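You operate a simulated robot arm through the tools that you are given. There is no shell and no other tool. Be economical: measure what you need, move in short steps, check, and stop when the job is done.

Carry out the task below with a simulated two-armed robot. There is one attempt and no reset: what you move stays moved.

TASK
Carry the blue tote with both arms and set it on the low left shelf of the steel rack.

The check looks at the end state, three seconds after you hand in, the way a careful person would. Anything else that was tipped, shoved, dropped, spilled or broken makes it a failure.

THE ROBOT
Two 7-joint arms with two-finger parallel grippers on one trunk, on a base that drives. Base frame: it is fixed to the floor where the robot stands at the start and does not move with it; the origin is under the middle of the robot, x ahead of it, y to its left, z up; the surface under the hand at the start is at about z = 0.76. Lengths are in m, angles in rad, forces in N, time in s.
The left shoulder is at the start at [0.03, 0.119, 0.935], the right one opposite. With the tool pointing down near the work surface each hand reaches from about 0.28 to 0.68 m from the robot's upright axis, wherever it stands, measured 20 degrees to its own side. Places, roughly: low left shelf of the steel rack [0.1, -2, 0.7]. Payload 3.43 kg a hand.
Tool frame (each hand has its own): the origin (TCP) lies between the finger pads and is the grasp point; the fingertips stand 0.03 m ahead of it; z points along the fingers, y is the line along which they close. The gripper opens to 0.094 m. The fingers are 0.028 m wide and 0.01 m thick; the gripper's body (0.05 by 0.096 m) begins 0.055 m behind the TCP.
Orientation is that of the tool frame in the base frame, as a unit quaternion [w, x, y, z]. With the fingers straight down and closing along the base's y, the tool's x points along the base's -x, its y along +y and its z along -z.

THE INTERFACE
- The arms move only by the tool nudge_tool. It takes "left_increments", "right_increments" or both (then of equal length, played together; a hand with none holds still); each is a list of rows, each a list of 6 numbers: the shift along the tool's x, y, z in m, then the turn, a rotation vector about the tool's x, y, z in rad. In form: [[dx, dy, dz, rx, ry, rz], ...]. A call has 1 to 10 rows; each row is the pose to reach, as a shift and turn from the pose commanded when the call began, along the tool's axes at that moment. "left_gripper" and "right_gripper" are, for a hand that has rows, the opening, from 0 (shut) to 1 (fully open), set as the call begins (left out, the last holds). Each row takes 0.2 s and may step no farther than 0.05 m and 0.15 rad from the row before; otherwise, or with a gripper value out of range, the whole call is refused. A pose out of reach is approached as far as the arm can. The call stops where the force on the tool passes 40 N (or 10 N more than at its start, if that is more) or the arm is blocked; 0.2 s more then pass. Each finger travels about 0.072 m/s and halts on what it meets, pressing with about 43 N; the grip force reading is that of the motor and also rises with nothing between the fingers. The clock runs only during rows and for 0.2 s after the last one: add rows that repeat a pose to give the fingers time. The reply holds the time, the measured pose of the TCP, the force on the tool along the base axes, the opening and the grip force, in the units named above and with some noise, with the torque about the TCP (base axes, N m) and any sound that the robot's microphone picked up, and new pictures: "show" is both (left out), scene, wrist or none (wrist: the cameras of the hands that moved).
- Cameras (640 x 400 px; columns grow to the right, rows downward): "scene" is now at [0.0285, -0.0095, 1.6216]; the picture's right is [-0.17, -0.99, 0.00], its down [-0.90, 0.15, -0.41] and it looks along [0.41, -0.07, -0.91] (base axes); focal length 271 px, centre (320, 200). "left" rides on the left gripper at [0.076, -0.014, -0.102] in its tool frame; the picture's right is [0.18, 0.98, 0.00], its down [-0.75, 0.14, -0.64] and it looks along [-0.63, 0.12, 0.77] (tool axes); focal length 243 px, centre (320, 200). "right" rides on the right gripper at [0.076, 0.014, -0.103] in its tool frame; the picture's right is [-0.18, 0.98, 0.00], its down [-0.75, -0.14, -0.64] and it looks along [-0.63, -0.12, 0.77] (tool axes); focal length 243 px, centre (320, 200). There is no depth. A picture from a camera that has moved, and an enlarged one, comes with that camera's place and axes in the base frame and with its lens.
- lift_body(by): slides the trunk up (or, below 0, down) by that many m; the arms and the scene camera ride with it, the base frame stays. It gives what a move gives, with no picture.
- drive_base(legs): drives the robot by 1 to 6 legs, each [ahead, turn to the left] in m and rad, along the robot's own axes; the way and the turn of a leg run together, so that a leg with both is an arc; at most 1.5 m and 3.142 rad a leg. The arms and the cameras ride along, it lands a little off, and it stops where it bumps. It gives what a move gives, and a new picture of the scene camera.
- turn_head(pan, tilt): turns the head with the scene camera to pan (to the left, within 2.496 rad either way) and tilt (down, from -0.506 to 1.204), counted from straight ahead of the robot. It gives what a move gives, and a new picture of the scene camera.
- inspect(camera, box): a new picture of the part [left, top, right, bottom] of that camera's present view, enlarged. It takes no simulated time.
- hand_in(): hands the job in; it is judged then, once.

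Go step by step. Nothing tells you exact positions but the pictures and the camera data: compare them with the known pose of the tool, close in by small moves and look again before you grip or let go. The budget is 120 turns and 260 pictures, counting those below and the enlarged ones. Unless the task says otherwise, let go and move clear before handing in, and close with one line.

The tools are called after "Emit:" by a JSON object that holds its "name" and its "arguments". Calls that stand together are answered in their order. nudge_tool: Moves the arms, as the interface text tells. Its arguments: {"type":"object","properties":{"left_increments":{"type":"array"},"left_gripper":{"type":"number"},"right_increments":{"type":"array"},"right_gripper":{"type":"number"},"show":{"type":"string","enum":["both","scene","wrist","none"]}},"required":[]} The other tools are called the same way: lift_body (by) slides the trunk up or down; drive_base (legs) drives the base; turn_head (pan, tilt) turns the head that bears the scene camera; inspect (camera, box) takes an enlarged picture of a part of a camera's view; hand_in () hands the job in.

At the start:

```text
time_s: 0.0
left_tcp_pos: [0.4657, 0.2194, 1.0552]
left_tool_rot: [-0.001, 0.0, 1.0, 0.0]
left_contact_force: [0.5, 0.0, -0.3]
left_wrist_torque: [-0.03, 0.0, 0.0]
left_width: 0.0943
left_finger_force: 0.1
right_tcp_pos: [0.3855, -0.1882, 1.0767]
right_tool_rot: [0.0, 0.001, 1.0, 0.0]
right_contact_force: [-0.4, -0.3, 0.1]
right_wrist_torque: [-0.01, 0.02, 0.0]
right_width: 0.0939
right_finger_force: 0.2
trunk travel left (down, up): [-0.2, 0.21]
robot x, y, heading: [-0.0014, -0.0046, 0.003]
head pan, tilt: [-0.169, 1.147]
```

scene: 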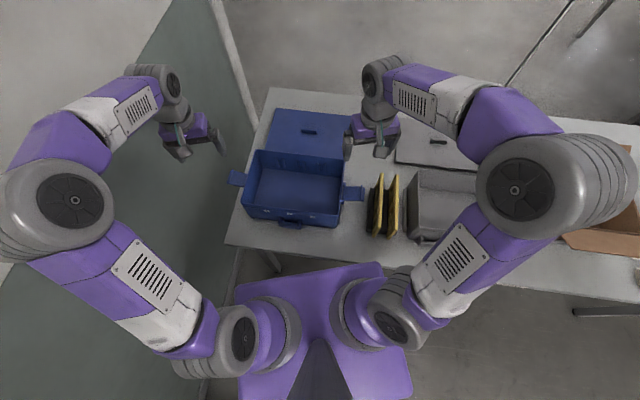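
right: 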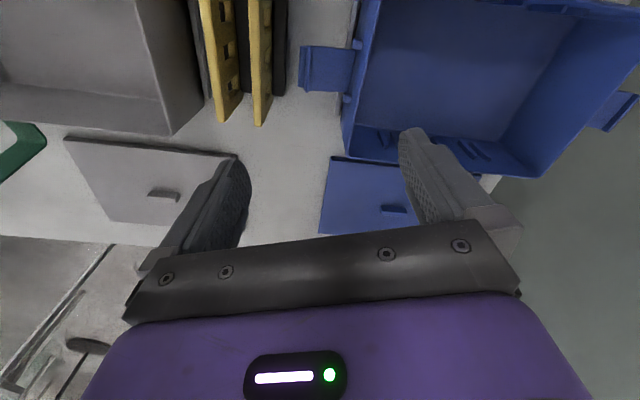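
left: 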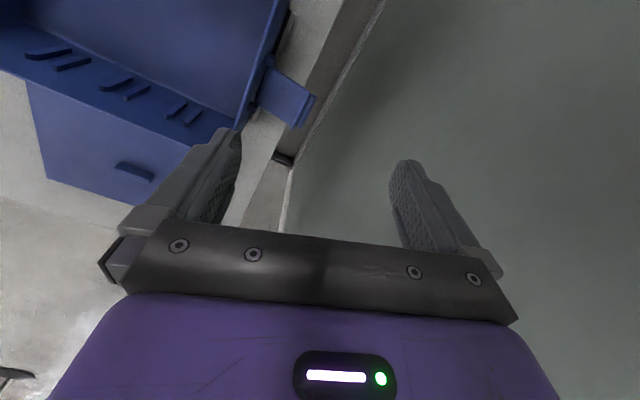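

I see the blue open tote on the table in front, with a tab handle on its left and right sides, and its lid behind it. I'll look closer before planning the grasp.

Emit:
{"name": "inspect", "arguments": {"camera": "scene", "box": [220, 90, 420, 250]}}

Emit:
{"name": "inspect", "arguments": {"camera": "left", "box": [180, 0, 420, 150]}}

Emit:
{"name": "inspect", "arguments": {"camera": "right", "box": [240, 0, 640, 250]}}

Emit:
{"name": "turn_head", "arguments": {"pan": -1.5, "tilt": 0.4}}

```text
2.50 times, centred on (320, 170) of scene
camera zoom: at [0.0285, -0.0095, 1.6216], right [-0.17, -0.99, 0.0], down [-0.9, 0.15, -0.41], along [0.41, -0.07, -0.91], focal length 677 px, centre (320, 275)
```

zoom: 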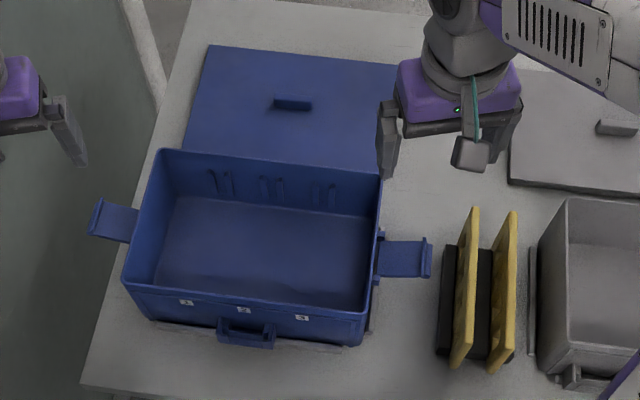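

```text
2.67 times, centred on (300, 75) of left
camera zoom: at [0.3892, 0.2067, 1.1583], right [-0.18, 0.98, 0.0], down [0.75, 0.14, 0.64], along [0.63, 0.12, -0.77], focal length 647 px, centre (373, 533)
```

zoom: 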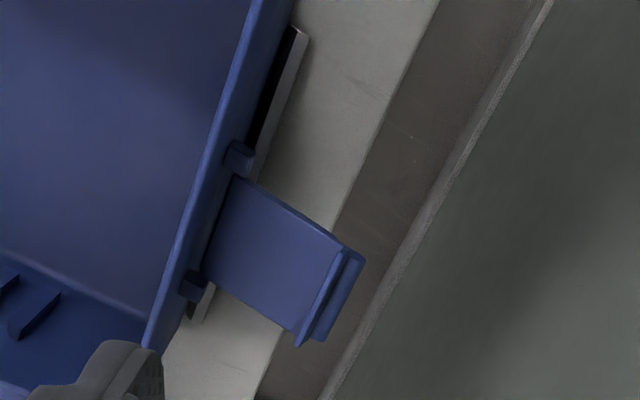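

```text
1.60 times, centred on (440, 125) of right
camera zoom: at [0.3097, -0.1749, 1.1803], right [0.18, 0.98, 0.0], down [0.75, -0.14, 0.64], along [0.63, -0.12, -0.77], focal length 388 px, centre (128, 320)
```

zoom: 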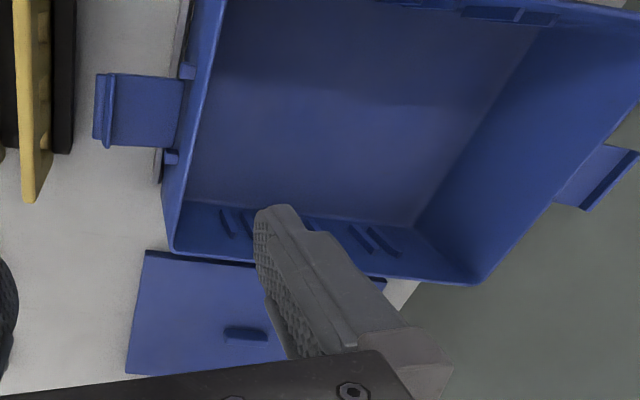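

```text
time_s: 1.5
left_tcp_pos: [0.4651, 0.2195, 1.056]
left_tool_rot: [0.0, 0.001, 1.0, 0.001]
left_contact_force: [0.2, 0.0, -0.4]
left_wrist_torque: [0.02, -0.05, 0.01]
left_width: 0.0942
left_finger_force: 0.0
right_tcp_pos: [0.3869, -0.1892, 1.0775]
right_tool_rot: [0.0, 0.0, 1.0, 0.0]
right_contact_force: [0.5, 0.3, -0.8]
right_wrist_torque: [0.01, 0.01, 0.05]
right_width: 0.0941
right_finger_force: 0.0
trunk travel left (down, up): [-0.2, 0.21]
robot x, y, heading: [-0.0009, -0.0028, 0.001]
head pan, tilt: [-1.499, 0.4]
camera scene: at [-0.0238, -0.0918, 1.6813], right [-1.0, -0.07, 0.0], down [-0.03, 0.39, -0.92], along [0.07, -0.92, -0.39], focal length 271 px, centre (320, 200)
```

scene: 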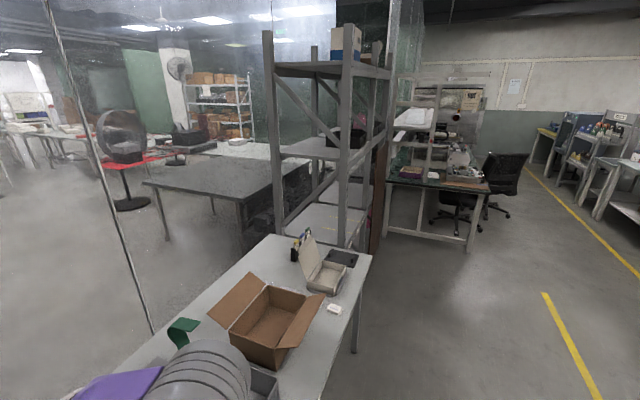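

The steel rack stands past the table's right end, and there are several shelves on it. I'll zoom in on it to work out the bays.

Emit:
{"name": "inspect", "arguments": {"camera": "scene", "box": [240, 10, 440, 270]}}

Emit:
{"name": "turn_head", "arguments": {"pan": -1.5, "tilt": 0.8}}

```text
1.54 times, centred on (340, 140) of scene
camera zoom: at [-0.0238, -0.0918, 1.6813], right [-1.0, -0.07, 0.0], down [-0.03, 0.39, -0.92], along [0.07, -0.92, -0.39], focal length 416 px, centre (289, 292)
```

zoom: 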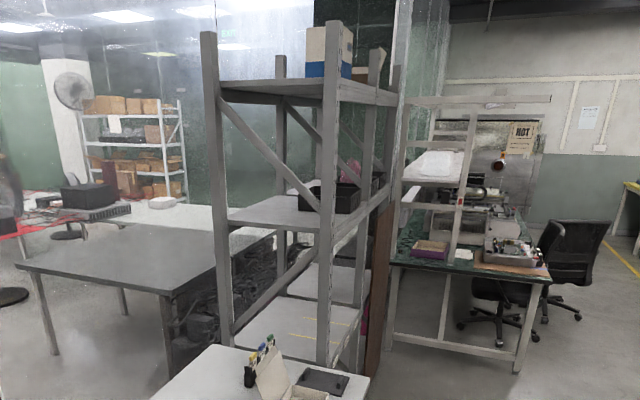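

```text
time_s: 2.4
left_tcp_pos: [0.4657, 0.2197, 1.0555]
left_tool_rot: [0.0, 0.0, 1.0, 0.0]
left_contact_force: [-0.1, -0.3, 0.8]
left_wrist_torque: [-0.01, 0.0, -0.01]
left_width: 0.0938
left_finger_force: 0.0
right_tcp_pos: [0.3854, -0.1894, 1.0779]
right_tool_rot: [0.0, 0.0, 1.0, 0.001]
right_contact_force: [0.3, 0.3, -0.8]
right_wrist_torque: [-0.03, 0.01, 0.02]
right_width: 0.094
right_finger_force: 0.1
trunk travel left (down, up): [-0.2, 0.21]
robot x, y, heading: [0.0011, -0.0042, -0.004]
head pan, tilt: [-1.499, 0.799]
camera scene: at [-0.0247, -0.0799, 1.6463], right [-1.0, -0.07, 0.0], down [-0.05, 0.71, -0.7], along [0.05, -0.7, -0.72], focal length 271 px, centre (320, 200)
```

scene: 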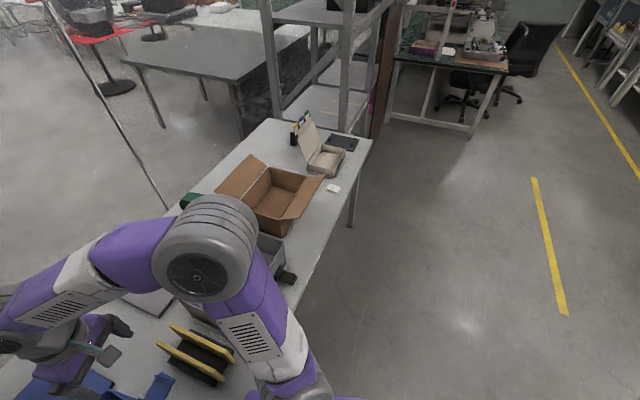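

The tote is yawed about -0.31 rad, with its tabs near (0.49, 0.18) and (0.38, -0.18). The rack's open face seems to look toward -x, down the aisle, so I'll check behind and beside me before planning the drive.

Emit:
{"name": "turn_head", "arguments": {"pan": -2.4, "tilt": 0.6}}

Emit:
{"name": "turn_head", "arguments": {"pan": 1.5, "tilt": 0.6}}

Emit:
{"name": "turn_head", "arguments": {"pan": 0.0, "tilt": 1.0}}

```text
time_s: 3.6
left_tcp_pos: [0.4656, 0.2199, 1.0545]
left_tool_rot: [0.0, 0.0, 1.0, 0.0]
left_contact_force: [-0.3, -0.5, 0.5]
left_wrist_torque: [-0.03, -0.02, 0.0]
left_width: 0.0939
left_finger_force: 0.0
right_tcp_pos: [0.3848, -0.1884, 1.0767]
right_tool_rot: [0.001, 0.0, 1.0, 0.0]
right_contact_force: [-0.5, 0.7, 0.1]
right_wrist_torque: [0.0, 0.02, -0.03]
right_width: 0.0943
right_finger_force: 0.2
trunk travel left (down, up): [-0.2, 0.21]
robot x, y, heading: [-0.0001, -0.0024, 0.001]
head pan, tilt: [-2.4, 0.6]
camera scene: at [-0.0956, -0.0592, 1.6631], right [-0.68, 0.74, 0.0], down [0.42, 0.38, -0.82], along [-0.61, -0.56, -0.57], focal length 271 px, centre (320, 200)
```

scene: 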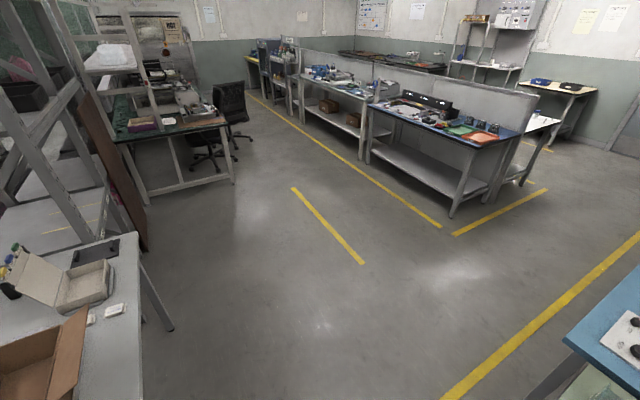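

```text
time_s: 6.8
left_tcp_pos: [0.4654, 0.2196, 1.0555]
left_tool_rot: [0.0, -0.001, 1.0, 0.001]
left_contact_force: [0.0, 0.1, -0.6]
left_wrist_torque: [0.0, 0.05, 0.02]
left_width: 0.0942
left_finger_force: 0.1
right_tcp_pos: [0.3855, -0.189, 1.0772]
right_tool_rot: [0.0, 0.001, 1.0, 0.001]
right_contact_force: [0.4, -0.4, 0.3]
right_wrist_torque: [0.03, -0.03, -0.04]
right_width: 0.0941
right_finger_force: 0.1
trunk travel left (down, up): [-0.2, 0.21]
robot x, y, heading: [-0.002, -0.0005, -0.001]
head pan, tilt: [1.499, 0.6]
camera scene: at [-0.0241, 0.0888, 1.6631], right [1.0, -0.07, 0.0], down [-0.04, -0.56, -0.83], along [0.06, 0.82, -0.56], focal length 271 px, centre (320, 200)
```

scene: 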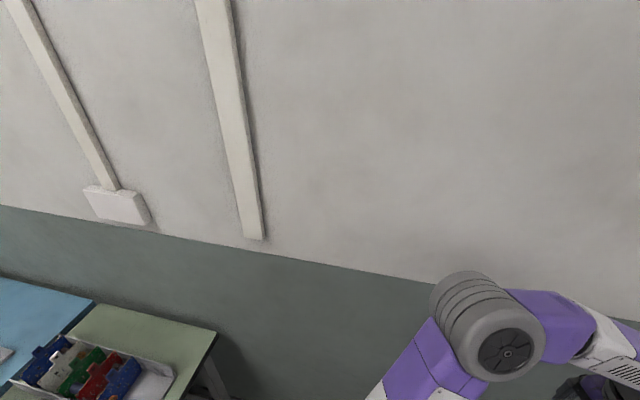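

```text
time_s: 8.4
left_tcp_pos: [0.4656, 0.2196, 1.0556]
left_tool_rot: [0.0, 0.0, 1.0, 0.0]
left_contact_force: [-0.8, 0.2, -0.3]
left_wrist_torque: [-0.02, -0.02, 0.02]
left_width: 0.094
left_finger_force: 0.0
right_tcp_pos: [0.3856, -0.1885, 1.077]
right_tool_rot: [0.0, 0.0, 1.0, 0.0]
right_contact_force: [0.7, -0.8, -0.4]
right_wrist_torque: [0.01, 0.02, -0.04]
right_width: 0.0939
right_finger_force: 0.0
trunk travel left (down, up): [-0.2, 0.21]
robot x, y, heading: [0.0002, -0.0008, 0.002]
head pan, tilt: [0.0, 1.0]
camera scene: at [0.0392, 0.0007, 1.6311], right [0.0, -1.0, 0.0], down [-0.84, 0.0, -0.54], along [0.54, 0.0, -0.84], focal length 271 px, centre (320, 200)
```

scene: 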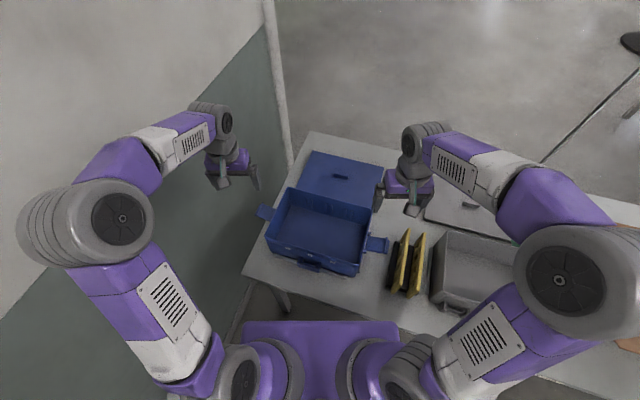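

There's a wall on my left and a bench behind at about x = -1, so I'll stay put for the grasp. I'll turn both hands so the fingers close along the tote's short axis (yaw +1.255) and hover over the tabs.

Emit:
{"name": "nudge_tool", "arguments": {"left_increments": [[0, 0, 0, 0, 0, -0.14], [-0.005, -0.01, 0.01, 0, 0, -0.28], [-0.01, -0.015, 0.02, 0, 0, -0.42], [-0.015, -0.02, 0.03, 0, 0, -0.56], [-0.02, -0.03, 0.04, 0, 0, -0.7], [-0.025, -0.04, 0.05, 0, 0, -0.84], [-0.025, -0.04, 0.05, 0, 0, -0.98], [-0.025, -0.04, 0.05, 0, 0, -1.12], [-0.025, -0.04, 0.05, 0, 0, -1.255]], "right_increments": [[0, 0, 0, 0, 0, -0.14], [0, 0, 0.01, 0, 0, -0.28], [0, 0, 0.02, 0, 0, -0.42], [0, 0, 0.03, 0, 0, -0.56], [0.005, 0.005, 0.04, 0, 0, -0.7], [0.01, 0.01, 0.05, 0, 0, -0.84], [0.01, 0.01, 0.06, 0, 0, -0.98], [0.01, 0.01, 0.07, 0, 0, -1.12], [0.01, 0.01, 0.07, 0, 0, -1.255]], "left_gripper": 1, "right_gripper": 1}}

```text
time_s: 10.4
left_tcp_pos: [0.4885, 0.1788, 1.0056]
left_tool_rot: [0.0, -0.589, 0.808, 0.0]
left_contact_force: [-0.6, -0.3, -0.3]
left_wrist_torque: [0.02, 0.01, -0.03]
left_width: 0.0939
left_finger_force: 0.0
right_tcp_pos: [0.3762, -0.181, 1.0073]
right_tool_rot: [0.001, -0.587, 0.809, 0.0]
right_contact_force: [0.4, -0.8, -0.3]
right_wrist_torque: [-0.01, -0.02, 0.02]
right_width: 0.0938
right_finger_force: 0.2
trunk travel left (down, up): [-0.2, 0.21]
robot x, y, heading: [-0.0005, -0.0005, 0.0]
head pan, tilt: [0.0, 1.0]
camera scene: at [0.039, 0.0005, 1.6311], right [0.0, -1.0, 0.0], down [-0.84, 0.0, -0.54], along [0.54, 0.0, -0.84], focal length 271 px, centre (320, 200)
camera right: at [0.3388, -0.2483, 1.1095], right [-0.88, 0.48, 0.0], down [0.37, 0.67, 0.64], along [0.31, 0.56, -0.77], focal length 243 px, centre (320, 200)
camera left: at [0.4796, 0.1035, 1.1091], right [-0.99, 0.13, 0.0], down [0.1, 0.76, 0.64], along [0.08, 0.64, -0.77], focal length 243 px, centre (320, 200)
```

scene: 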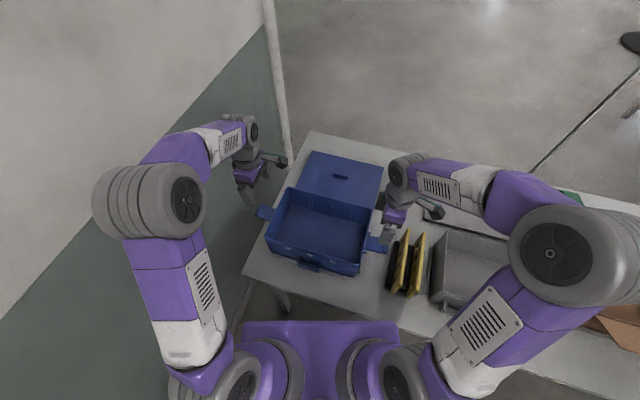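
right: 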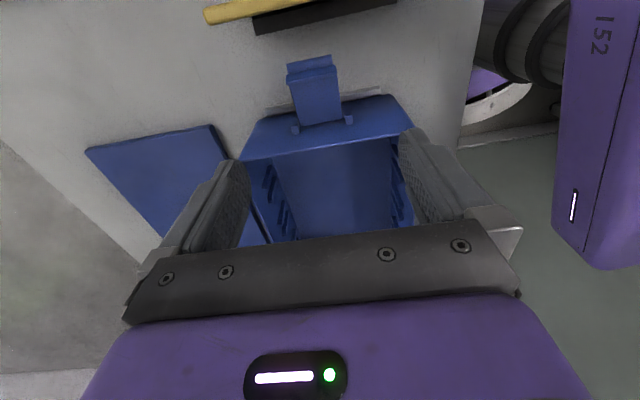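
left: 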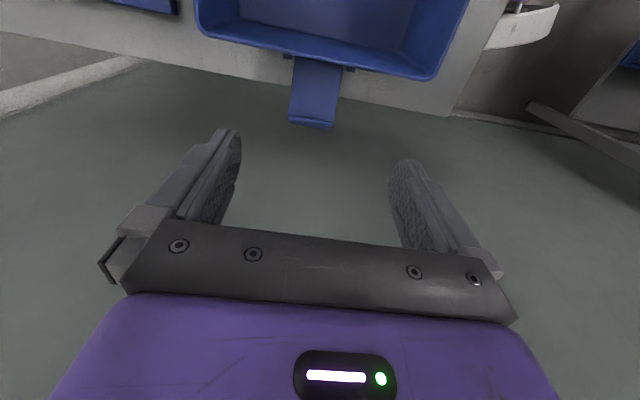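

The views triangulate the tab centres to about L (0.492, 0.175) and R (0.378, -0.185) at z ≈ 0.865. I'll descend partway and recheck.

Emit:
{"name": "nudge_tool", "arguments": {"left_increments": [[0.003, -0.0045, 0.03, 0, 0, 0], [0.003, -0.0045, 0.06, 0, 0, 0], [0.003, -0.0045, 0.085, 0, 0, 0]], "right_increments": [[0.003, -0.003, 0.03, 0, 0, 0], [0.003, -0.003, 0.06, 0, 0, 0], [0.003, -0.003, 0.085, 0, 0, 0]]}}

Emit:
{"name": "inspect", "arguments": {"camera": "scene", "box": [230, 140, 430, 300]}}

```text
time_s: 11.2
left_tcp_pos: [0.4958, 0.1749, 0.9179]
left_tool_rot: [0.0, -0.587, 0.809, 0.001]
left_contact_force: [0.4, -0.3, 0.4]
left_wrist_torque: [-0.02, 0.0, 0.01]
left_width: 0.0941
left_finger_force: 0.0
right_tcp_pos: [0.3799, -0.1835, 0.921]
right_tool_rot: [0.0, -0.587, 0.81, 0.0]
right_contact_force: [-0.6, -0.7, -0.6]
right_wrist_torque: [0.0, 0.0, -0.01]
right_width: 0.0938
right_finger_force: 0.1
trunk travel left (down, up): [-0.2, 0.21]
robot x, y, heading: [-0.0041, 0.0013, -0.002]
head pan, tilt: [0.0, 1.0]
camera scene: at [0.0403, 0.0005, 1.631], right [0.0, -1.0, 0.0], down [-0.84, 0.0, -0.54], along [0.54, 0.0, -0.84], focal length 271 px, centre (320, 200)
camera right: at [0.3423, -0.251, 1.0242], right [-0.88, 0.48, 0.0], down [0.37, 0.67, 0.64], along [0.31, 0.56, -0.77], focal length 243 px, centre (320, 200)
camera left: at [0.4846, 0.0997, 1.0205], right [-0.99, 0.13, 0.0], down [0.1, 0.76, 0.64], along [0.08, 0.64, -0.77], focal length 243 px, centre (320, 200)
```

scene: 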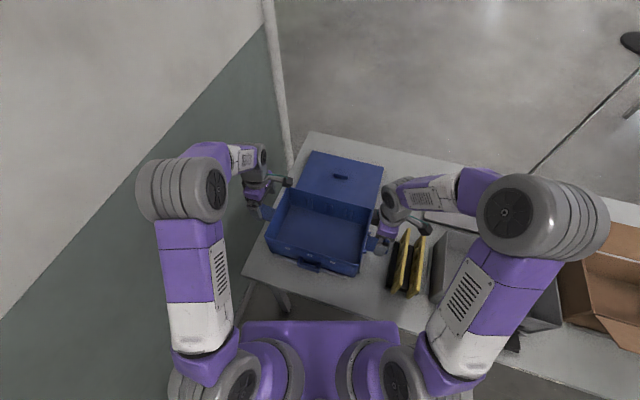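
right: 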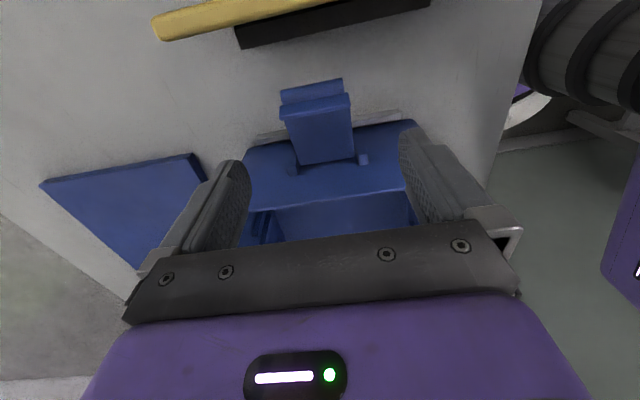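
left: 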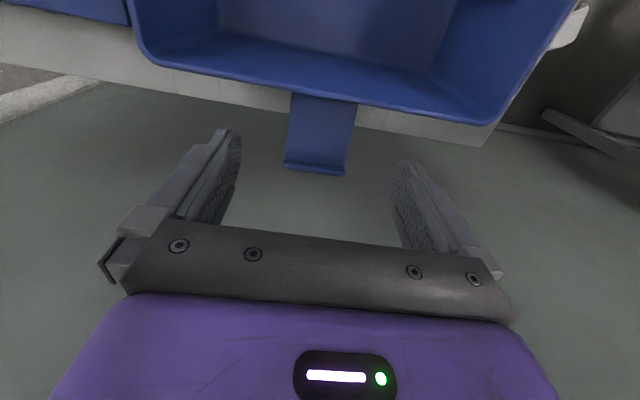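

```text
2.50 times, centred on (330, 220) of scene
camera zoom: at [0.0403, 0.0005, 1.631], right [0.0, -1.0, 0.0], down [-0.84, 0.0, -0.54], along [0.54, 0.0, -0.84], focal length 677 px, centre (295, 150)
```

zoom: 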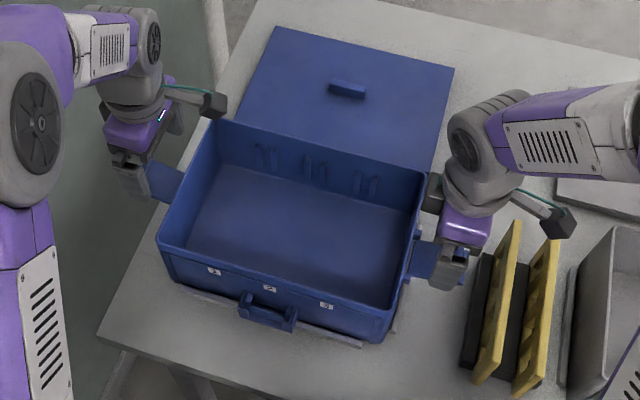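

Left is centred on its tab, and right needs a few mm of shift. I'll descend to z ≈ 0.857 and check before closing.

Emit:
{"name": "nudge_tool", "arguments": {"left_increments": [[0, 0, 0.03, 0, 0, 0], [0, 0, 0.061, 0, 0, 0]], "right_increments": [[0.004, 0.002, 0.03, 0, 0, 0], [0.004, 0.002, 0.064, 0, 0, 0]]}}

Emit:
{"name": "inspect", "arguments": {"camera": "scene", "box": [230, 140, 430, 300]}}

```text
time_s: 11.8
left_tcp_pos: [0.4944, 0.1761, 0.858]
left_tool_rot: [0.001, -0.587, 0.81, 0.0]
left_contact_force: [0.2, 0.3, -0.3]
left_wrist_torque: [0.02, -0.02, 0.02]
left_width: 0.0941
left_finger_force: 0.0
right_tcp_pos: [0.376, -0.1844, 0.8602]
right_tool_rot: [0.0, -0.587, 0.809, 0.0]
right_contact_force: [0.2, -0.8, -0.5]
right_wrist_torque: [0.03, -0.01, 0.02]
right_width: 0.0941
right_finger_force: 0.0
trunk travel left (down, up): [-0.2, 0.21]
robot x, y, heading: [-0.0016, -0.0008, -0.004]
head pan, tilt: [0.0, 1.0]
camera scene: at [0.0398, 0.0008, 1.631], right [0.0, -1.0, 0.0], down [-0.84, 0.0, -0.54], along [0.54, 0.0, -0.84], focal length 271 px, centre (320, 200)
camera right: at [0.339, -0.2529, 0.962], right [-0.88, 0.48, 0.0], down [0.37, 0.67, 0.64], along [0.31, 0.56, -0.77], focal length 243 px, centre (320, 200)
camera left: at [0.4847, 0.1007, 0.9611], right [-0.99, 0.13, 0.0], down [0.1, 0.76, 0.64], along [0.08, 0.64, -0.77], focal length 243 px, centre (320, 200)
```

scene: 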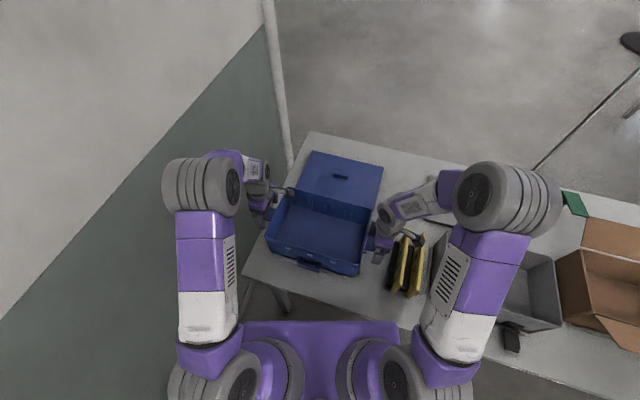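
right: 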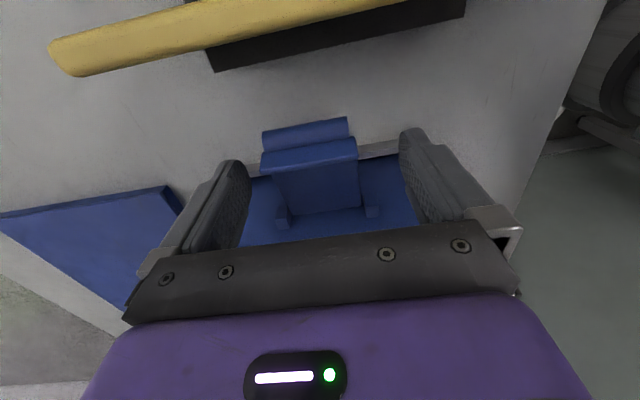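
left: 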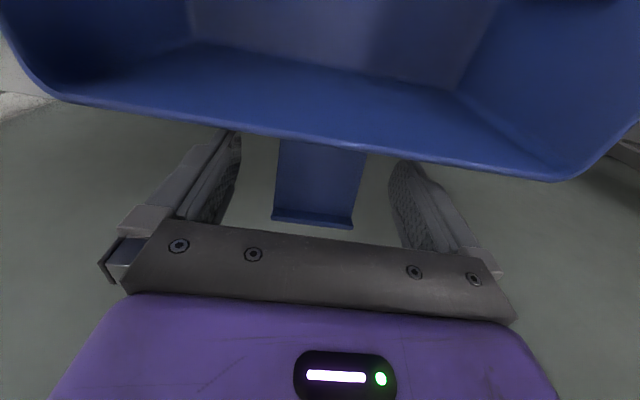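

```text
2.50 times, centred on (330, 220) of scene
camera zoom: at [0.0398, 0.0008, 1.631], right [0.0, -1.0, 0.0], down [-0.84, 0.0, -0.54], along [0.54, 0.0, -0.84], focal length 677 px, centre (295, 150)
```

zoom: 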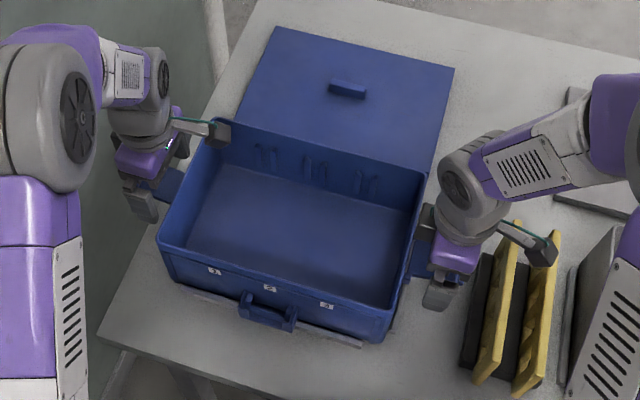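

Both tabs lie between the open fingers at TCP height, so I'll close the grippers.

Emit:
{"name": "nudge_tool", "arguments": {"left_increments": [[0, 0, 0.002, 0, 0, 0], [0, 0, 0.002, 0, 0, 0], [0, 0, 0.002, 0, 0, 0], [0, 0, 0.002, 0, 0, 0], [0, 0, 0.002, 0, 0, 0], [0, 0, 0.002, 0, 0, 0]], "right_increments": [[0, 0, 0.003, 0, 0, 0], [0, 0, 0.003, 0, 0, 0], [0, 0, 0.003, 0, 0, 0], [0, 0, 0.003, 0, 0, 0], [0, 0, 0.003, 0, 0, 0], [0, 0, 0.003, 0, 0, 0]], "left_gripper": 0, "right_gripper": 0}}

```text
time_s: 13.2
left_tcp_pos: [0.4951, 0.1755, 0.8564]
left_tool_rot: [0.0, -0.588, 0.809, 0.001]
left_contact_force: [-2.4, -2.3, 1.3]
left_wrist_torque: [-0.09, 0.05, -0.3]
left_width: 0.049
left_finger_force: 43.2
right_tcp_pos: [0.3759, -0.185, 0.8551]
right_tool_rot: [0.001, -0.587, 0.809, 0.001]
right_contact_force: [9.3, 3.0, 0.1]
right_wrist_torque: [-0.27, -0.43, -0.66]
right_width: 0.0492
right_finger_force: 43.3
trunk travel left (down, up): [-0.2, 0.21]
robot x, y, heading: [-0.0023, 0.0009, -0.004]
head pan, tilt: [0.0, 1.0]
camera scene: at [0.0404, 0.0006, 1.631], right [0.0, -1.0, 0.0], down [-0.84, 0.0, -0.54], along [0.54, 0.0, -0.84], focal length 271 px, centre (320, 200)
camera right: at [0.3392, -0.2531, 0.9583], right [-0.88, 0.48, 0.0], down [0.37, 0.67, 0.64], along [0.31, 0.56, -0.77], focal length 243 px, centre (320, 200)
camera left: at [0.4848, 0.0997, 0.9587], right [-0.99, 0.13, 0.0], down [0.1, 0.76, 0.64], along [0.08, 0.64, -0.77], focal length 243 px, centre (320, 200)
```

scene: 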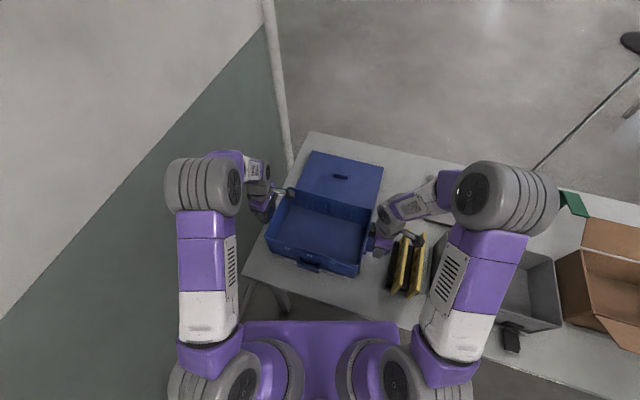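
right: 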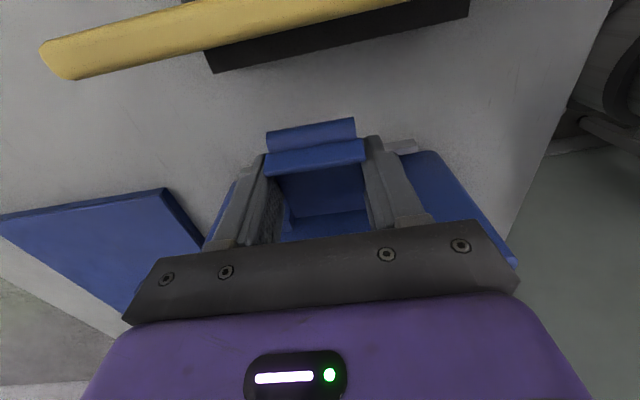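
left: 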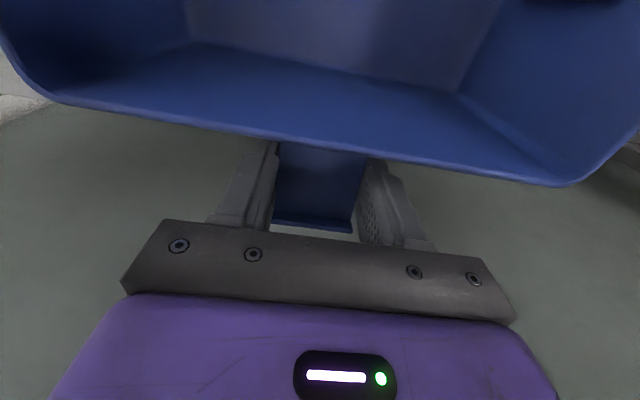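

Both hands grip their tabs at 49 mm width and about 43 N. I'll lift slightly with the trunk so both hands rise together.

Emit:
{"name": "lift_body", "arguments": {"by": 0.04}}

Emit:
{"name": "inspect", "arguments": {"camera": "scene", "box": [230, 140, 430, 300]}}

Emit:
{"name": "inspect", "arguments": {"camera": "right", "box": [0, 0, 640, 400]}}

```text
time_s: 14.0
left_tcp_pos: [0.4949, 0.1748, 0.895]
left_tool_rot: [0.0, -0.586, 0.81, 0.001]
left_contact_force: [-4.9, -3.6, -3.3]
left_wrist_torque: [0.05, 0.21, -0.8]
left_width: 0.0489
left_finger_force: 42.9
right_tcp_pos: [0.3771, -0.1842, 0.8956]
right_tool_rot: [0.0, -0.587, 0.81, 0.0]
right_contact_force: [6.2, 4.4, -2.9]
right_wrist_torque: [-0.07, -0.22, -0.86]
right_width: 0.0491
right_finger_force: 42.6
trunk travel left (down, up): [-0.24, 0.17]
robot x, y, heading: [-0.0032, -0.0024, 0.001]
head pan, tilt: [0.0, 1.0]
```

```text
2.50 times, centred on (330, 220) of scene
camera zoom: at [0.0398, 0.0006, 1.671], right [0.0, -1.0, 0.0], down [-0.84, 0.0, -0.54], along [0.54, 0.0, -0.84], focal length 677 px, centre (295, 150)
```

zoom: 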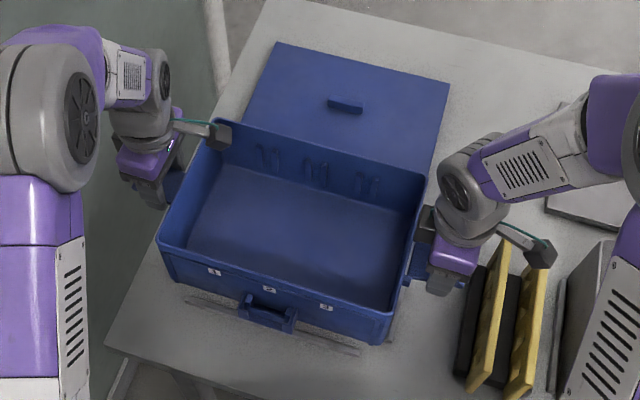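

```text
1.00 times, centred on (320, 200) of right (not enlarged: the box is as wide or as high as the picture)
camera zoom: at [0.3386, -0.2531, 0.9984], right [-0.88, 0.48, 0.0], down [0.37, 0.67, 0.64], along [0.31, 0.56, -0.77], focal length 243 px, centre (320, 200)
```

zoom: 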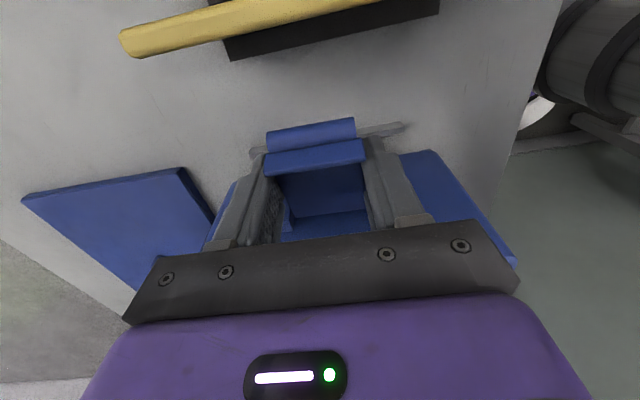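

The tote is off the table cleanly and level. I'll raise it a bit more, then back away from the table.

Emit:
{"name": "lift_body", "arguments": {"by": 0.08}}

Emit:
{"name": "drive_base", "arguments": {"legs": [[-0.25, 0]]}}

```text
time_s: 15.2
left_tcp_pos: [0.4951, 0.1743, 0.9752]
left_tool_rot: [0.0, -0.586, 0.81, 0.001]
left_contact_force: [-5.6, -5.6, -2.7]
left_wrist_torque: [0.05, 0.31, -1.02]
left_width: 0.049
left_finger_force: 42.8
right_tcp_pos: [0.3759, -0.185, 0.9755]
right_tool_rot: [0.0, -0.588, 0.809, 0.0]
right_contact_force: [6.6, 5.2, -3.7]
right_wrist_torque: [-0.11, -0.31, -0.65]
right_width: 0.0491
right_finger_force: 43.3
trunk travel left (down, up): [-0.32, 0.09]
robot x, y, heading: [-0.0025, -0.0044, 0.001]
head pan, tilt: [0.0, 1.0]
```

```text
time_s: 17.0
left_tcp_pos: [0.2508, 0.1734, 0.9755]
left_tool_rot: [0.0, -0.585, 0.811, -0.001]
left_contact_force: [-7.4, -5.2, -3.2]
left_wrist_torque: [0.01, 0.29, -1.13]
left_width: 0.0485
left_finger_force: 42.9
right_tcp_pos: [0.1284, -0.1857, 0.9758]
right_tool_rot: [0.0, -0.585, 0.811, 0.0]
right_contact_force: [6.2, 6.0, -3.0]
right_wrist_torque: [-0.07, -0.31, -0.67]
right_width: 0.049
right_finger_force: 42.7
trunk travel left (down, up): [-0.32, 0.09]
robot x, y, heading: [-0.2441, -0.004, -0.004]
head pan, tilt: [0.0, 1.0]
camera scene: at [-0.2065, 0.001, 1.7511], right [-0.01, -1.0, 0.0], down [-0.84, 0.0, -0.54], along [0.54, 0.0, -0.84], focal length 271 px, centre (320, 200)
```

scene: 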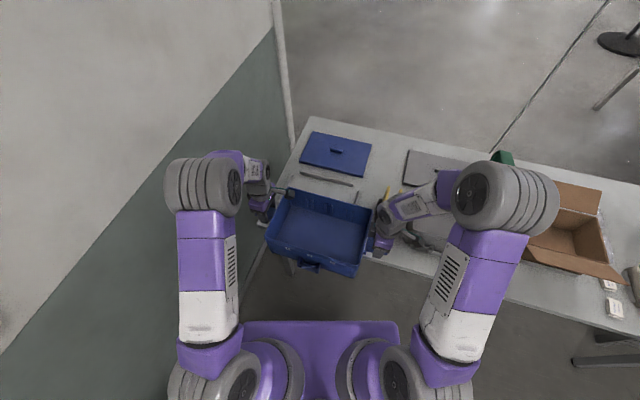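

The tote is held steady. I'll back up further, turn right 90° to face down the aisle, and look at the rack on the way.

Emit:
{"name": "drive_base", "arguments": {"legs": [[-0.38, 0], [0, -1.57]]}}

Emit:
{"name": "turn_head", "arguments": {"pan": 0.35, "tilt": 0.3}}

```text
time_s: 18.6
left_tcp_pos: [0.1533, 0.1619, 0.9756]
left_tool_rot: [0.0, -0.583, 0.812, 0.0]
left_contact_force: [0.0, 0.3, -3.4]
left_wrist_torque: [0.02, -0.16, -0.07]
left_width: 0.0491
left_finger_force: 42.6
right_tcp_pos: [0.0319, -0.1973, 0.9758]
right_tool_rot: [0.0, -0.582, 0.813, 0.0]
right_contact_force: [0.8, 0.8, -3.0]
right_wrist_torque: [-0.08, 0.13, -0.01]
right_width: 0.0491
right_finger_force: 43.0
trunk travel left (down, up): [-0.32, 0.09]
robot x, y, heading: [-0.3351, -0.0259, -0.062]
head pan, tilt: [0.0, 1.0]
stopped in leg 1: the robot was blocked; the commanded pose is now the measured one
camera scene: at [-0.303, -0.0267, 1.7512], right [-0.06, -1.0, 0.0], down [-0.84, 0.05, -0.54], along [0.54, -0.03, -0.84], focal length 271 px, centre (320, 200)
```

scene: 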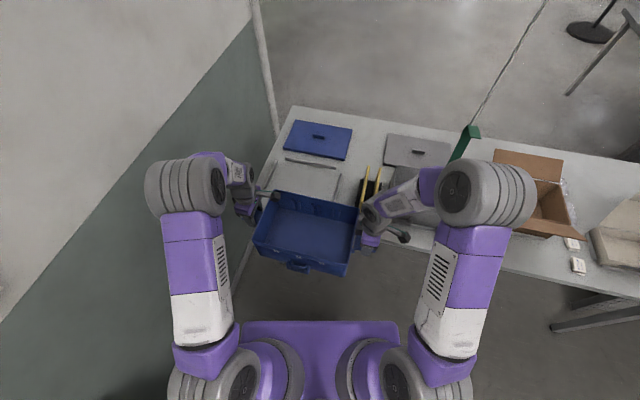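

```text
time_s: 19.6
left_tcp_pos: [0.1554, 0.1618, 0.9745]
left_tool_rot: [-0.001, -0.583, 0.812, 0.0]
left_contact_force: [-0.7, 0.2, -3.7]
left_wrist_torque: [0.02, -0.03, -0.04]
left_width: 0.0495
left_finger_force: 42.6
right_tcp_pos: [0.0344, -0.1964, 0.974]
right_tool_rot: [0.0, -0.583, 0.813, 0.0]
right_contact_force: [0.6, 0.7, -2.6]
right_wrist_torque: [-0.06, -0.01, -0.04]
right_width: 0.0492
right_finger_force: 43.0
trunk travel left (down, up): [-0.32, 0.09]
robot x, y, heading: [-0.3411, -0.0236, -0.059]
head pan, tilt: [0.351, 0.3]
camera scene: at [-0.2803, 0.0036, 1.8105], right [0.29, -0.96, 0.0], down [-0.28, -0.08, -0.95], along [0.92, 0.27, -0.3], focal length 271 px, centre (320, 200)
```

scene: 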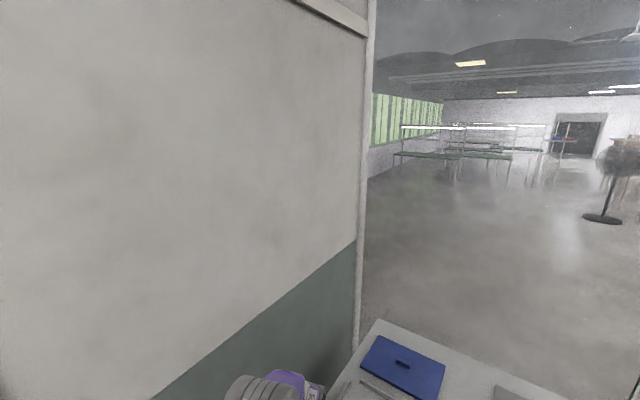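

The base was blocked while backing, probably by the rear-left bench. I'll look there.

Emit:
{"name": "turn_head", "arguments": {"pan": 2.4, "tilt": 0.8}}

Emit:
{"name": "turn_head", "arguments": {"pan": -2.4, "tilt": 0.8}}

```text
time_s: 21.6
left_tcp_pos: [0.1553, 0.163, 0.9749]
left_tool_rot: [-0.001, -0.584, 0.812, 0.0]
left_contact_force: [-1.3, -0.4, -4.1]
left_wrist_torque: [0.06, 0.0, -0.03]
left_width: 0.049
left_finger_force: 42.8
right_tcp_pos: [0.0351, -0.1977, 0.9758]
right_tool_rot: [0.0, -0.584, 0.812, 0.0]
right_contact_force: [1.5, 0.7, -3.5]
right_wrist_torque: [-0.09, -0.01, -0.08]
right_width: 0.0491
right_finger_force: 42.8
trunk travel left (down, up): [-0.32, 0.09]
robot x, y, heading: [-0.3389, -0.0252, -0.061]
head pan, tilt: [2.4, 0.799]
camera scene: at [-0.426, 0.0348, 1.7662], right [0.72, 0.69, 0.0], down [0.5, -0.52, -0.7], along [-0.48, 0.5, -0.72], focal length 271 px, centre (320, 200)
```

scene: 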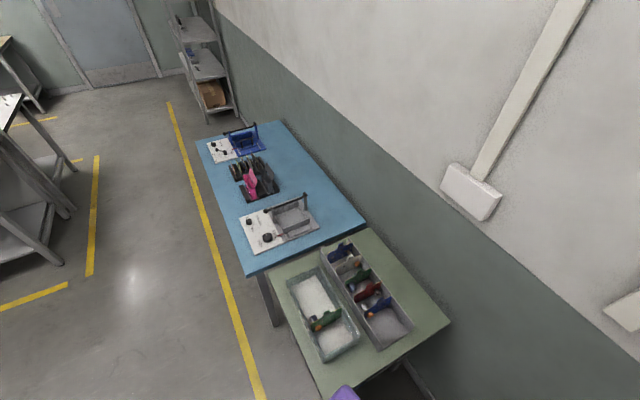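

```text
time_s: 25.4
left_tcp_pos: [0.1548, 0.1609, 0.9754]
left_tool_rot: [-0.001, -0.583, 0.812, 0.0]
left_contact_force: [-0.8, -0.7, -3.4]
left_wrist_torque: [0.03, -0.04, -0.06]
left_width: 0.0491
left_finger_force: 43.0
right_tcp_pos: [0.0335, -0.1962, 0.9755]
right_tool_rot: [0.0, -0.583, 0.813, 0.001]
right_contact_force: [1.6, 0.0, -3.9]
right_wrist_torque: [-0.08, 0.01, -0.09]
right_width: 0.0491
right_finger_force: 42.5
trunk travel left (down, up): [-0.32, 0.09]
robot x, y, heading: [-0.3434, -0.0252, -0.065]
head pan, tilt: [-2.4, 0.799]
camera scene: at [-0.4327, -0.0741, 1.7662], right [-0.63, 0.78, 0.0], down [0.56, 0.45, -0.7], along [-0.54, -0.44, -0.72], focal length 271 px, centre (320, 200)
```

scene: 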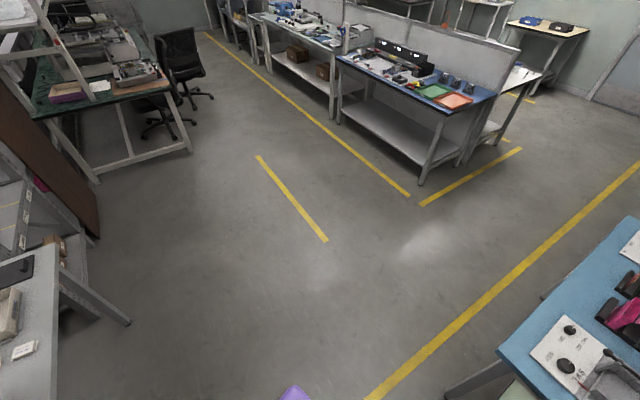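

The room (table, rack, benches) is yawed about -0.31 like the tote, and the green bench sits just behind-left of me. I'll first rotate the tote in the air by +0.32 about its centre so it is square to the robot.

Emit:
{"name": "nudge_tool", "arguments": {"left_increments": [[0.0001, 0.006, 0, 0, 0, -0.032], [0.0004, 0.0121, 0, 0, 0, -0.064], [0.0009, 0.0181, 0, 0, 0, -0.096], [0.0015, 0.0241, 0, 0, 0, -0.128], [0.0024, 0.0301, 0, 0, 0, -0.16], [0.0035, 0.0361, 0, 0, 0, -0.192], [0.0047, 0.042, 0, 0, 0, -0.224], [0.0062, 0.0479, 0, 0, 0, -0.256], [0.0078, 0.0537, 0, 0, 0, -0.288], [0.0096, 0.0595, 0, 0, 0, -0.32]], "right_increments": [[-0.0001, -0.006, 0, 0, 0, -0.032], [-0.0004, -0.0121, 0, 0, 0, -0.064], [-0.0009, -0.0181, 0, 0, 0, -0.096], [-0.0015, -0.0241, 0, 0, 0, -0.128], [-0.0024, -0.0301, 0, 0, 0, -0.16], [-0.0035, -0.0361, 0, 0, 0, -0.192], [-0.0047, -0.042, 0, 0, 0, -0.224], [-0.0062, -0.0479, 0, 0, 0, -0.256], [-0.0078, -0.0537, 0, 0, 0, -0.288], [-0.0096, -0.0595, 0, 0, 0, -0.32]], "show": "wrist"}}

Emit:
{"name": "turn_head", "arguments": {"pan": 0, "tilt": 0.9}}

```text
time_s: 27.6
left_tcp_pos: [0.0963, 0.1723, 0.9742]
left_tool_rot: [0.0, -0.706, 0.708, 0.0]
left_contact_force: [2.3, -4.4, -3.1]
left_wrist_torque: [-0.07, -0.13, 0.39]
left_width: 0.0492
left_finger_force: 43.3
right_tcp_pos: [0.0949, -0.2066, 0.9737]
right_tool_rot: [0.001, -0.705, 0.709, 0.001]
right_contact_force: [-2.1, 3.8, -3.1]
right_wrist_torque: [0.0, 0.1, 0.45]
right_width: 0.0491
right_finger_force: 42.7
trunk travel left (down, up): [-0.32, 0.09]
robot x, y, heading: [-0.3399, -0.0285, -0.06]
head pan, tilt: [-2.4, 0.799]
camera right: at [0.0803, -0.2832, 1.0769], right [-0.98, 0.19, 0.0], down [0.15, 0.75, 0.64], along [0.12, 0.63, -0.77], focal length 243 px, centre (320, 200)
camera left: at [0.1096, 0.0973, 1.0778], right [-0.98, -0.18, 0.0], down [-0.14, 0.75, 0.64], along [-0.12, 0.63, -0.77], focal length 243 px, centre (320, 200)
```

right: 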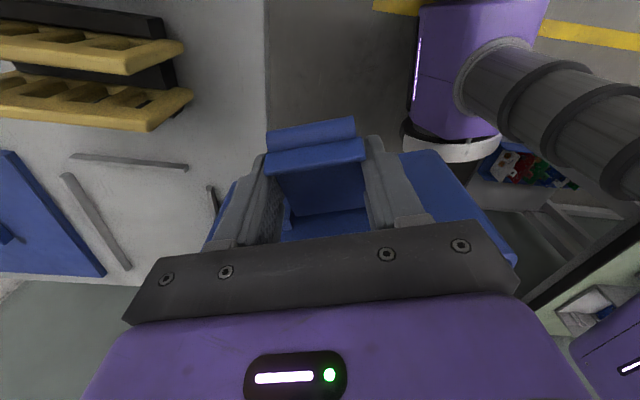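
left: 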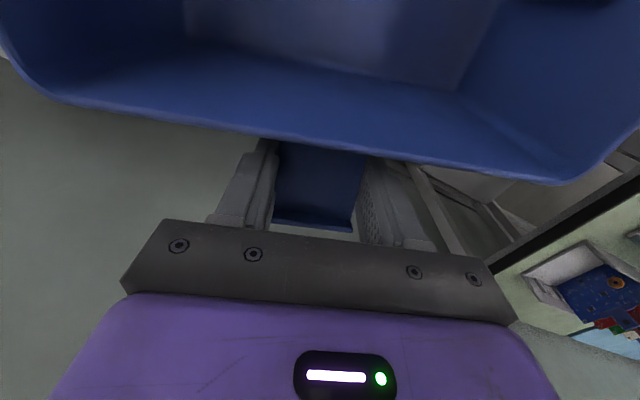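

```text
time_s: 29.8
left_tcp_pos: [0.0952, 0.1716, 0.9749]
left_tool_rot: [-0.001, -0.706, 0.708, 0.001]
left_contact_force: [4.2, -7.5, -4.7]
left_wrist_torque: [-0.09, -0.22, 0.72]
left_width: 0.0487
left_finger_force: 42.8
right_tcp_pos: [0.0949, -0.2077, 0.9729]
right_tool_rot: [0.0, -0.706, 0.709, 0.001]
right_contact_force: [-3.3, 6.4, -3.7]
right_wrist_torque: [0.03, 0.22, 0.66]
right_width: 0.0488
right_finger_force: 42.5
trunk travel left (down, up): [-0.32, 0.09]
robot x, y, heading: [-0.3428, -0.0244, -0.06]
head pan, tilt: [0.0, 0.901]
camera scene: at [-0.2947, -0.028, 1.7583], right [-0.06, -1.0, 0.0], down [-0.78, 0.05, -0.62], along [0.62, -0.04, -0.78], focal length 271 px, centre (320, 200)
```

scene: 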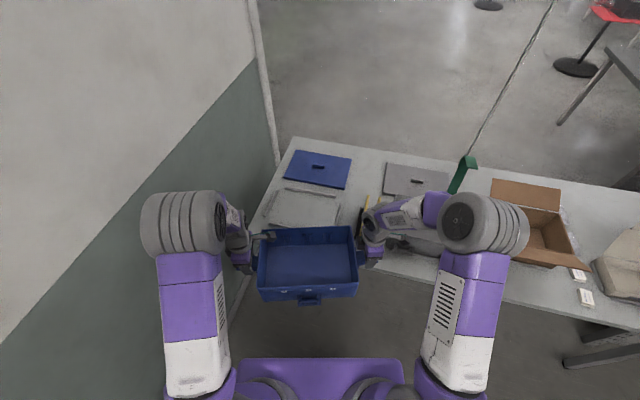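

The tote is now square to the robot. I'll raise it for clearance, ease off the bench, and turn right in stages.

Emit:
{"name": "lift_body", "arguments": {"by": 0.08}}

Emit:
{"name": "drive_base", "arguments": {"legs": [[0.08, -0.1], [0, -0.9]]}}

```text
time_s: 31.0
left_tcp_pos: [0.0964, 0.1727, 1.054]
left_tool_rot: [-0.001, -0.706, 0.709, 0.001]
left_contact_force: [3.1, -6.1, -3.5]
left_wrist_torque: [-0.08, -0.35, 0.58]
left_width: 0.0491
left_finger_force: 42.9
right_tcp_pos: [0.0951, -0.2077, 1.054]
right_tool_rot: [-0.001, -0.705, 0.709, 0.001]
right_contact_force: [-3.0, 6.4, -3.1]
right_wrist_torque: [0.04, 0.31, 0.7]
right_width: 0.0487
right_finger_force: 43.1
trunk travel left (down, up): [-0.4, 0.01]
robot x, y, heading: [-0.3407, -0.0244, -0.063]
head pan, tilt: [0.0, 0.901]
```

```text
time_s: 34.3
left_tcp_pos: [0.1427, -0.2899, 1.054]
left_tool_rot: [0.0, -0.285, 0.958, 0.001]
left_contact_force: [-3.5, -5.8, -3.9]
left_wrist_torque: [-0.19, -0.07, 0.65]
left_width: 0.0491
left_finger_force: 43.4
right_tcp_pos: [-0.174, -0.4974, 1.0547]
right_tool_rot: [0.001, -0.284, 0.959, 0.0]
right_contact_force: [4.5, 5.4, -2.7]
right_wrist_torque: [0.18, 0.09, 0.51]
right_width: 0.0491
right_finger_force: 43.1
trunk travel left (down, up): [-0.4, 0.01]
robot x, y, heading: [-0.2626, -0.0334, -1.046]
head pan, tilt: [0.0, 0.901]
camera scene: at [-0.2401, -0.0738, 1.8383], right [-0.87, -0.5, 0.0], down [-0.39, 0.68, -0.62], along [0.31, -0.54, -0.78], focal length 271 px, centre (320, 200)
```

scene: 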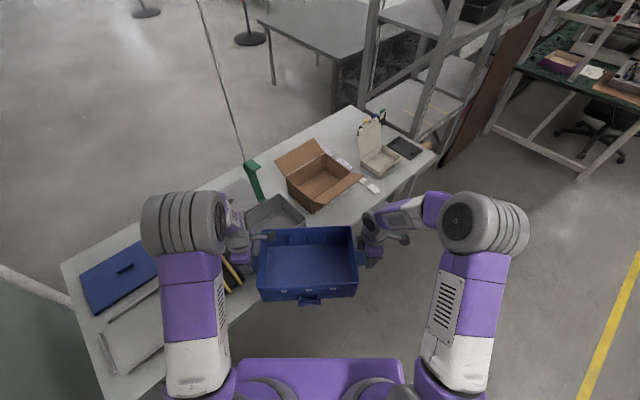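

The way is clear. I'll turn a bit more and drive parallel to the table down the aisle.

Emit:
{"name": "drive_base", "arguments": {"legs": [[0, -0.96], [1.0, 0]]}}

Emit:
{"name": "turn_head", "arguments": {"pan": 0.8, "tilt": 0.6}}

```text
time_s: 42.0
left_tcp_pos: [-0.6506, -1.4284, 1.0538]
left_tool_rot: [0.001, 0.18, 0.984, 0.001]
left_contact_force: [-1.3, -2.5, -2.9]
left_wrist_torque: [-0.08, -0.04, 0.42]
left_width: 0.0492
left_finger_force: 43.2
right_tcp_pos: [-1.0043, -1.2949, 1.0538]
right_tool_rot: [0.001, 0.181, 0.984, 0.001]
right_contact_force: [1.3, 2.7, -2.3]
right_wrist_torque: [0.04, 0.1, 0.68]
right_width: 0.0491
right_finger_force: 42.4
trunk travel left (down, up): [-0.4, 0.01]
robot x, y, heading: [-0.6837, -0.9526, -1.991]
head pan, tilt: [0.0, 0.901]
camera scene: at [-0.7016, -0.9926, 1.8383], right [-0.91, 0.41, 0.0], down [0.32, 0.72, -0.62], along [-0.25, -0.57, -0.78], focal length 271 px, centre (320, 200)
```

scene: 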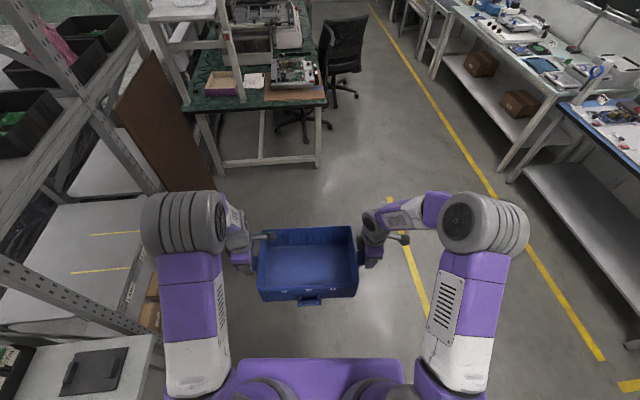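

```text
time_s: 43.1
left_tcp_pos: [-0.65, -1.4286, 1.0546]
left_tool_rot: [-0.001, 0.18, 0.984, 0.001]
left_contact_force: [-1.0, -0.8, -3.3]
left_wrist_torque: [-0.07, 0.0, 0.06]
left_width: 0.0493
left_finger_force: 42.5
right_tcp_pos: [-1.0048, -1.2949, 1.0543]
right_tool_rot: [0.0, 0.18, 0.984, 0.001]
right_contact_force: [0.4, 1.1, -3.3]
right_wrist_torque: [0.07, 0.08, 0.33]
right_width: 0.049
right_finger_force: 43.3
trunk travel left (down, up): [-0.4, 0.01]
robot x, y, heading: [-0.6857, -0.9516, -1.989]
head pan, tilt: [0.799, 0.6]
camera scene: at [-0.6382, -1.0058, 1.863], right [-0.93, -0.37, 0.0], down [-0.21, 0.53, -0.82], along [0.31, -0.77, -0.57], focal length 271 px, centre (320, 200)
```

scene: 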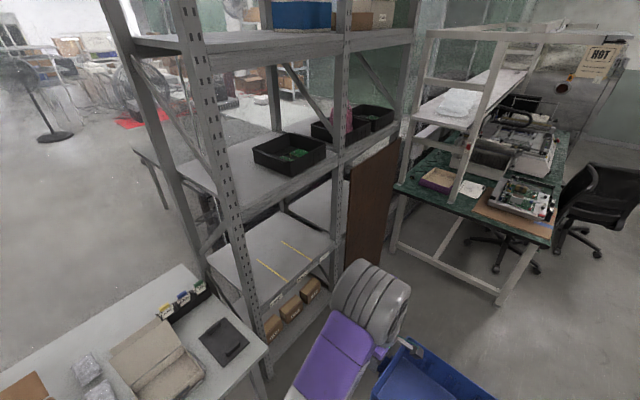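

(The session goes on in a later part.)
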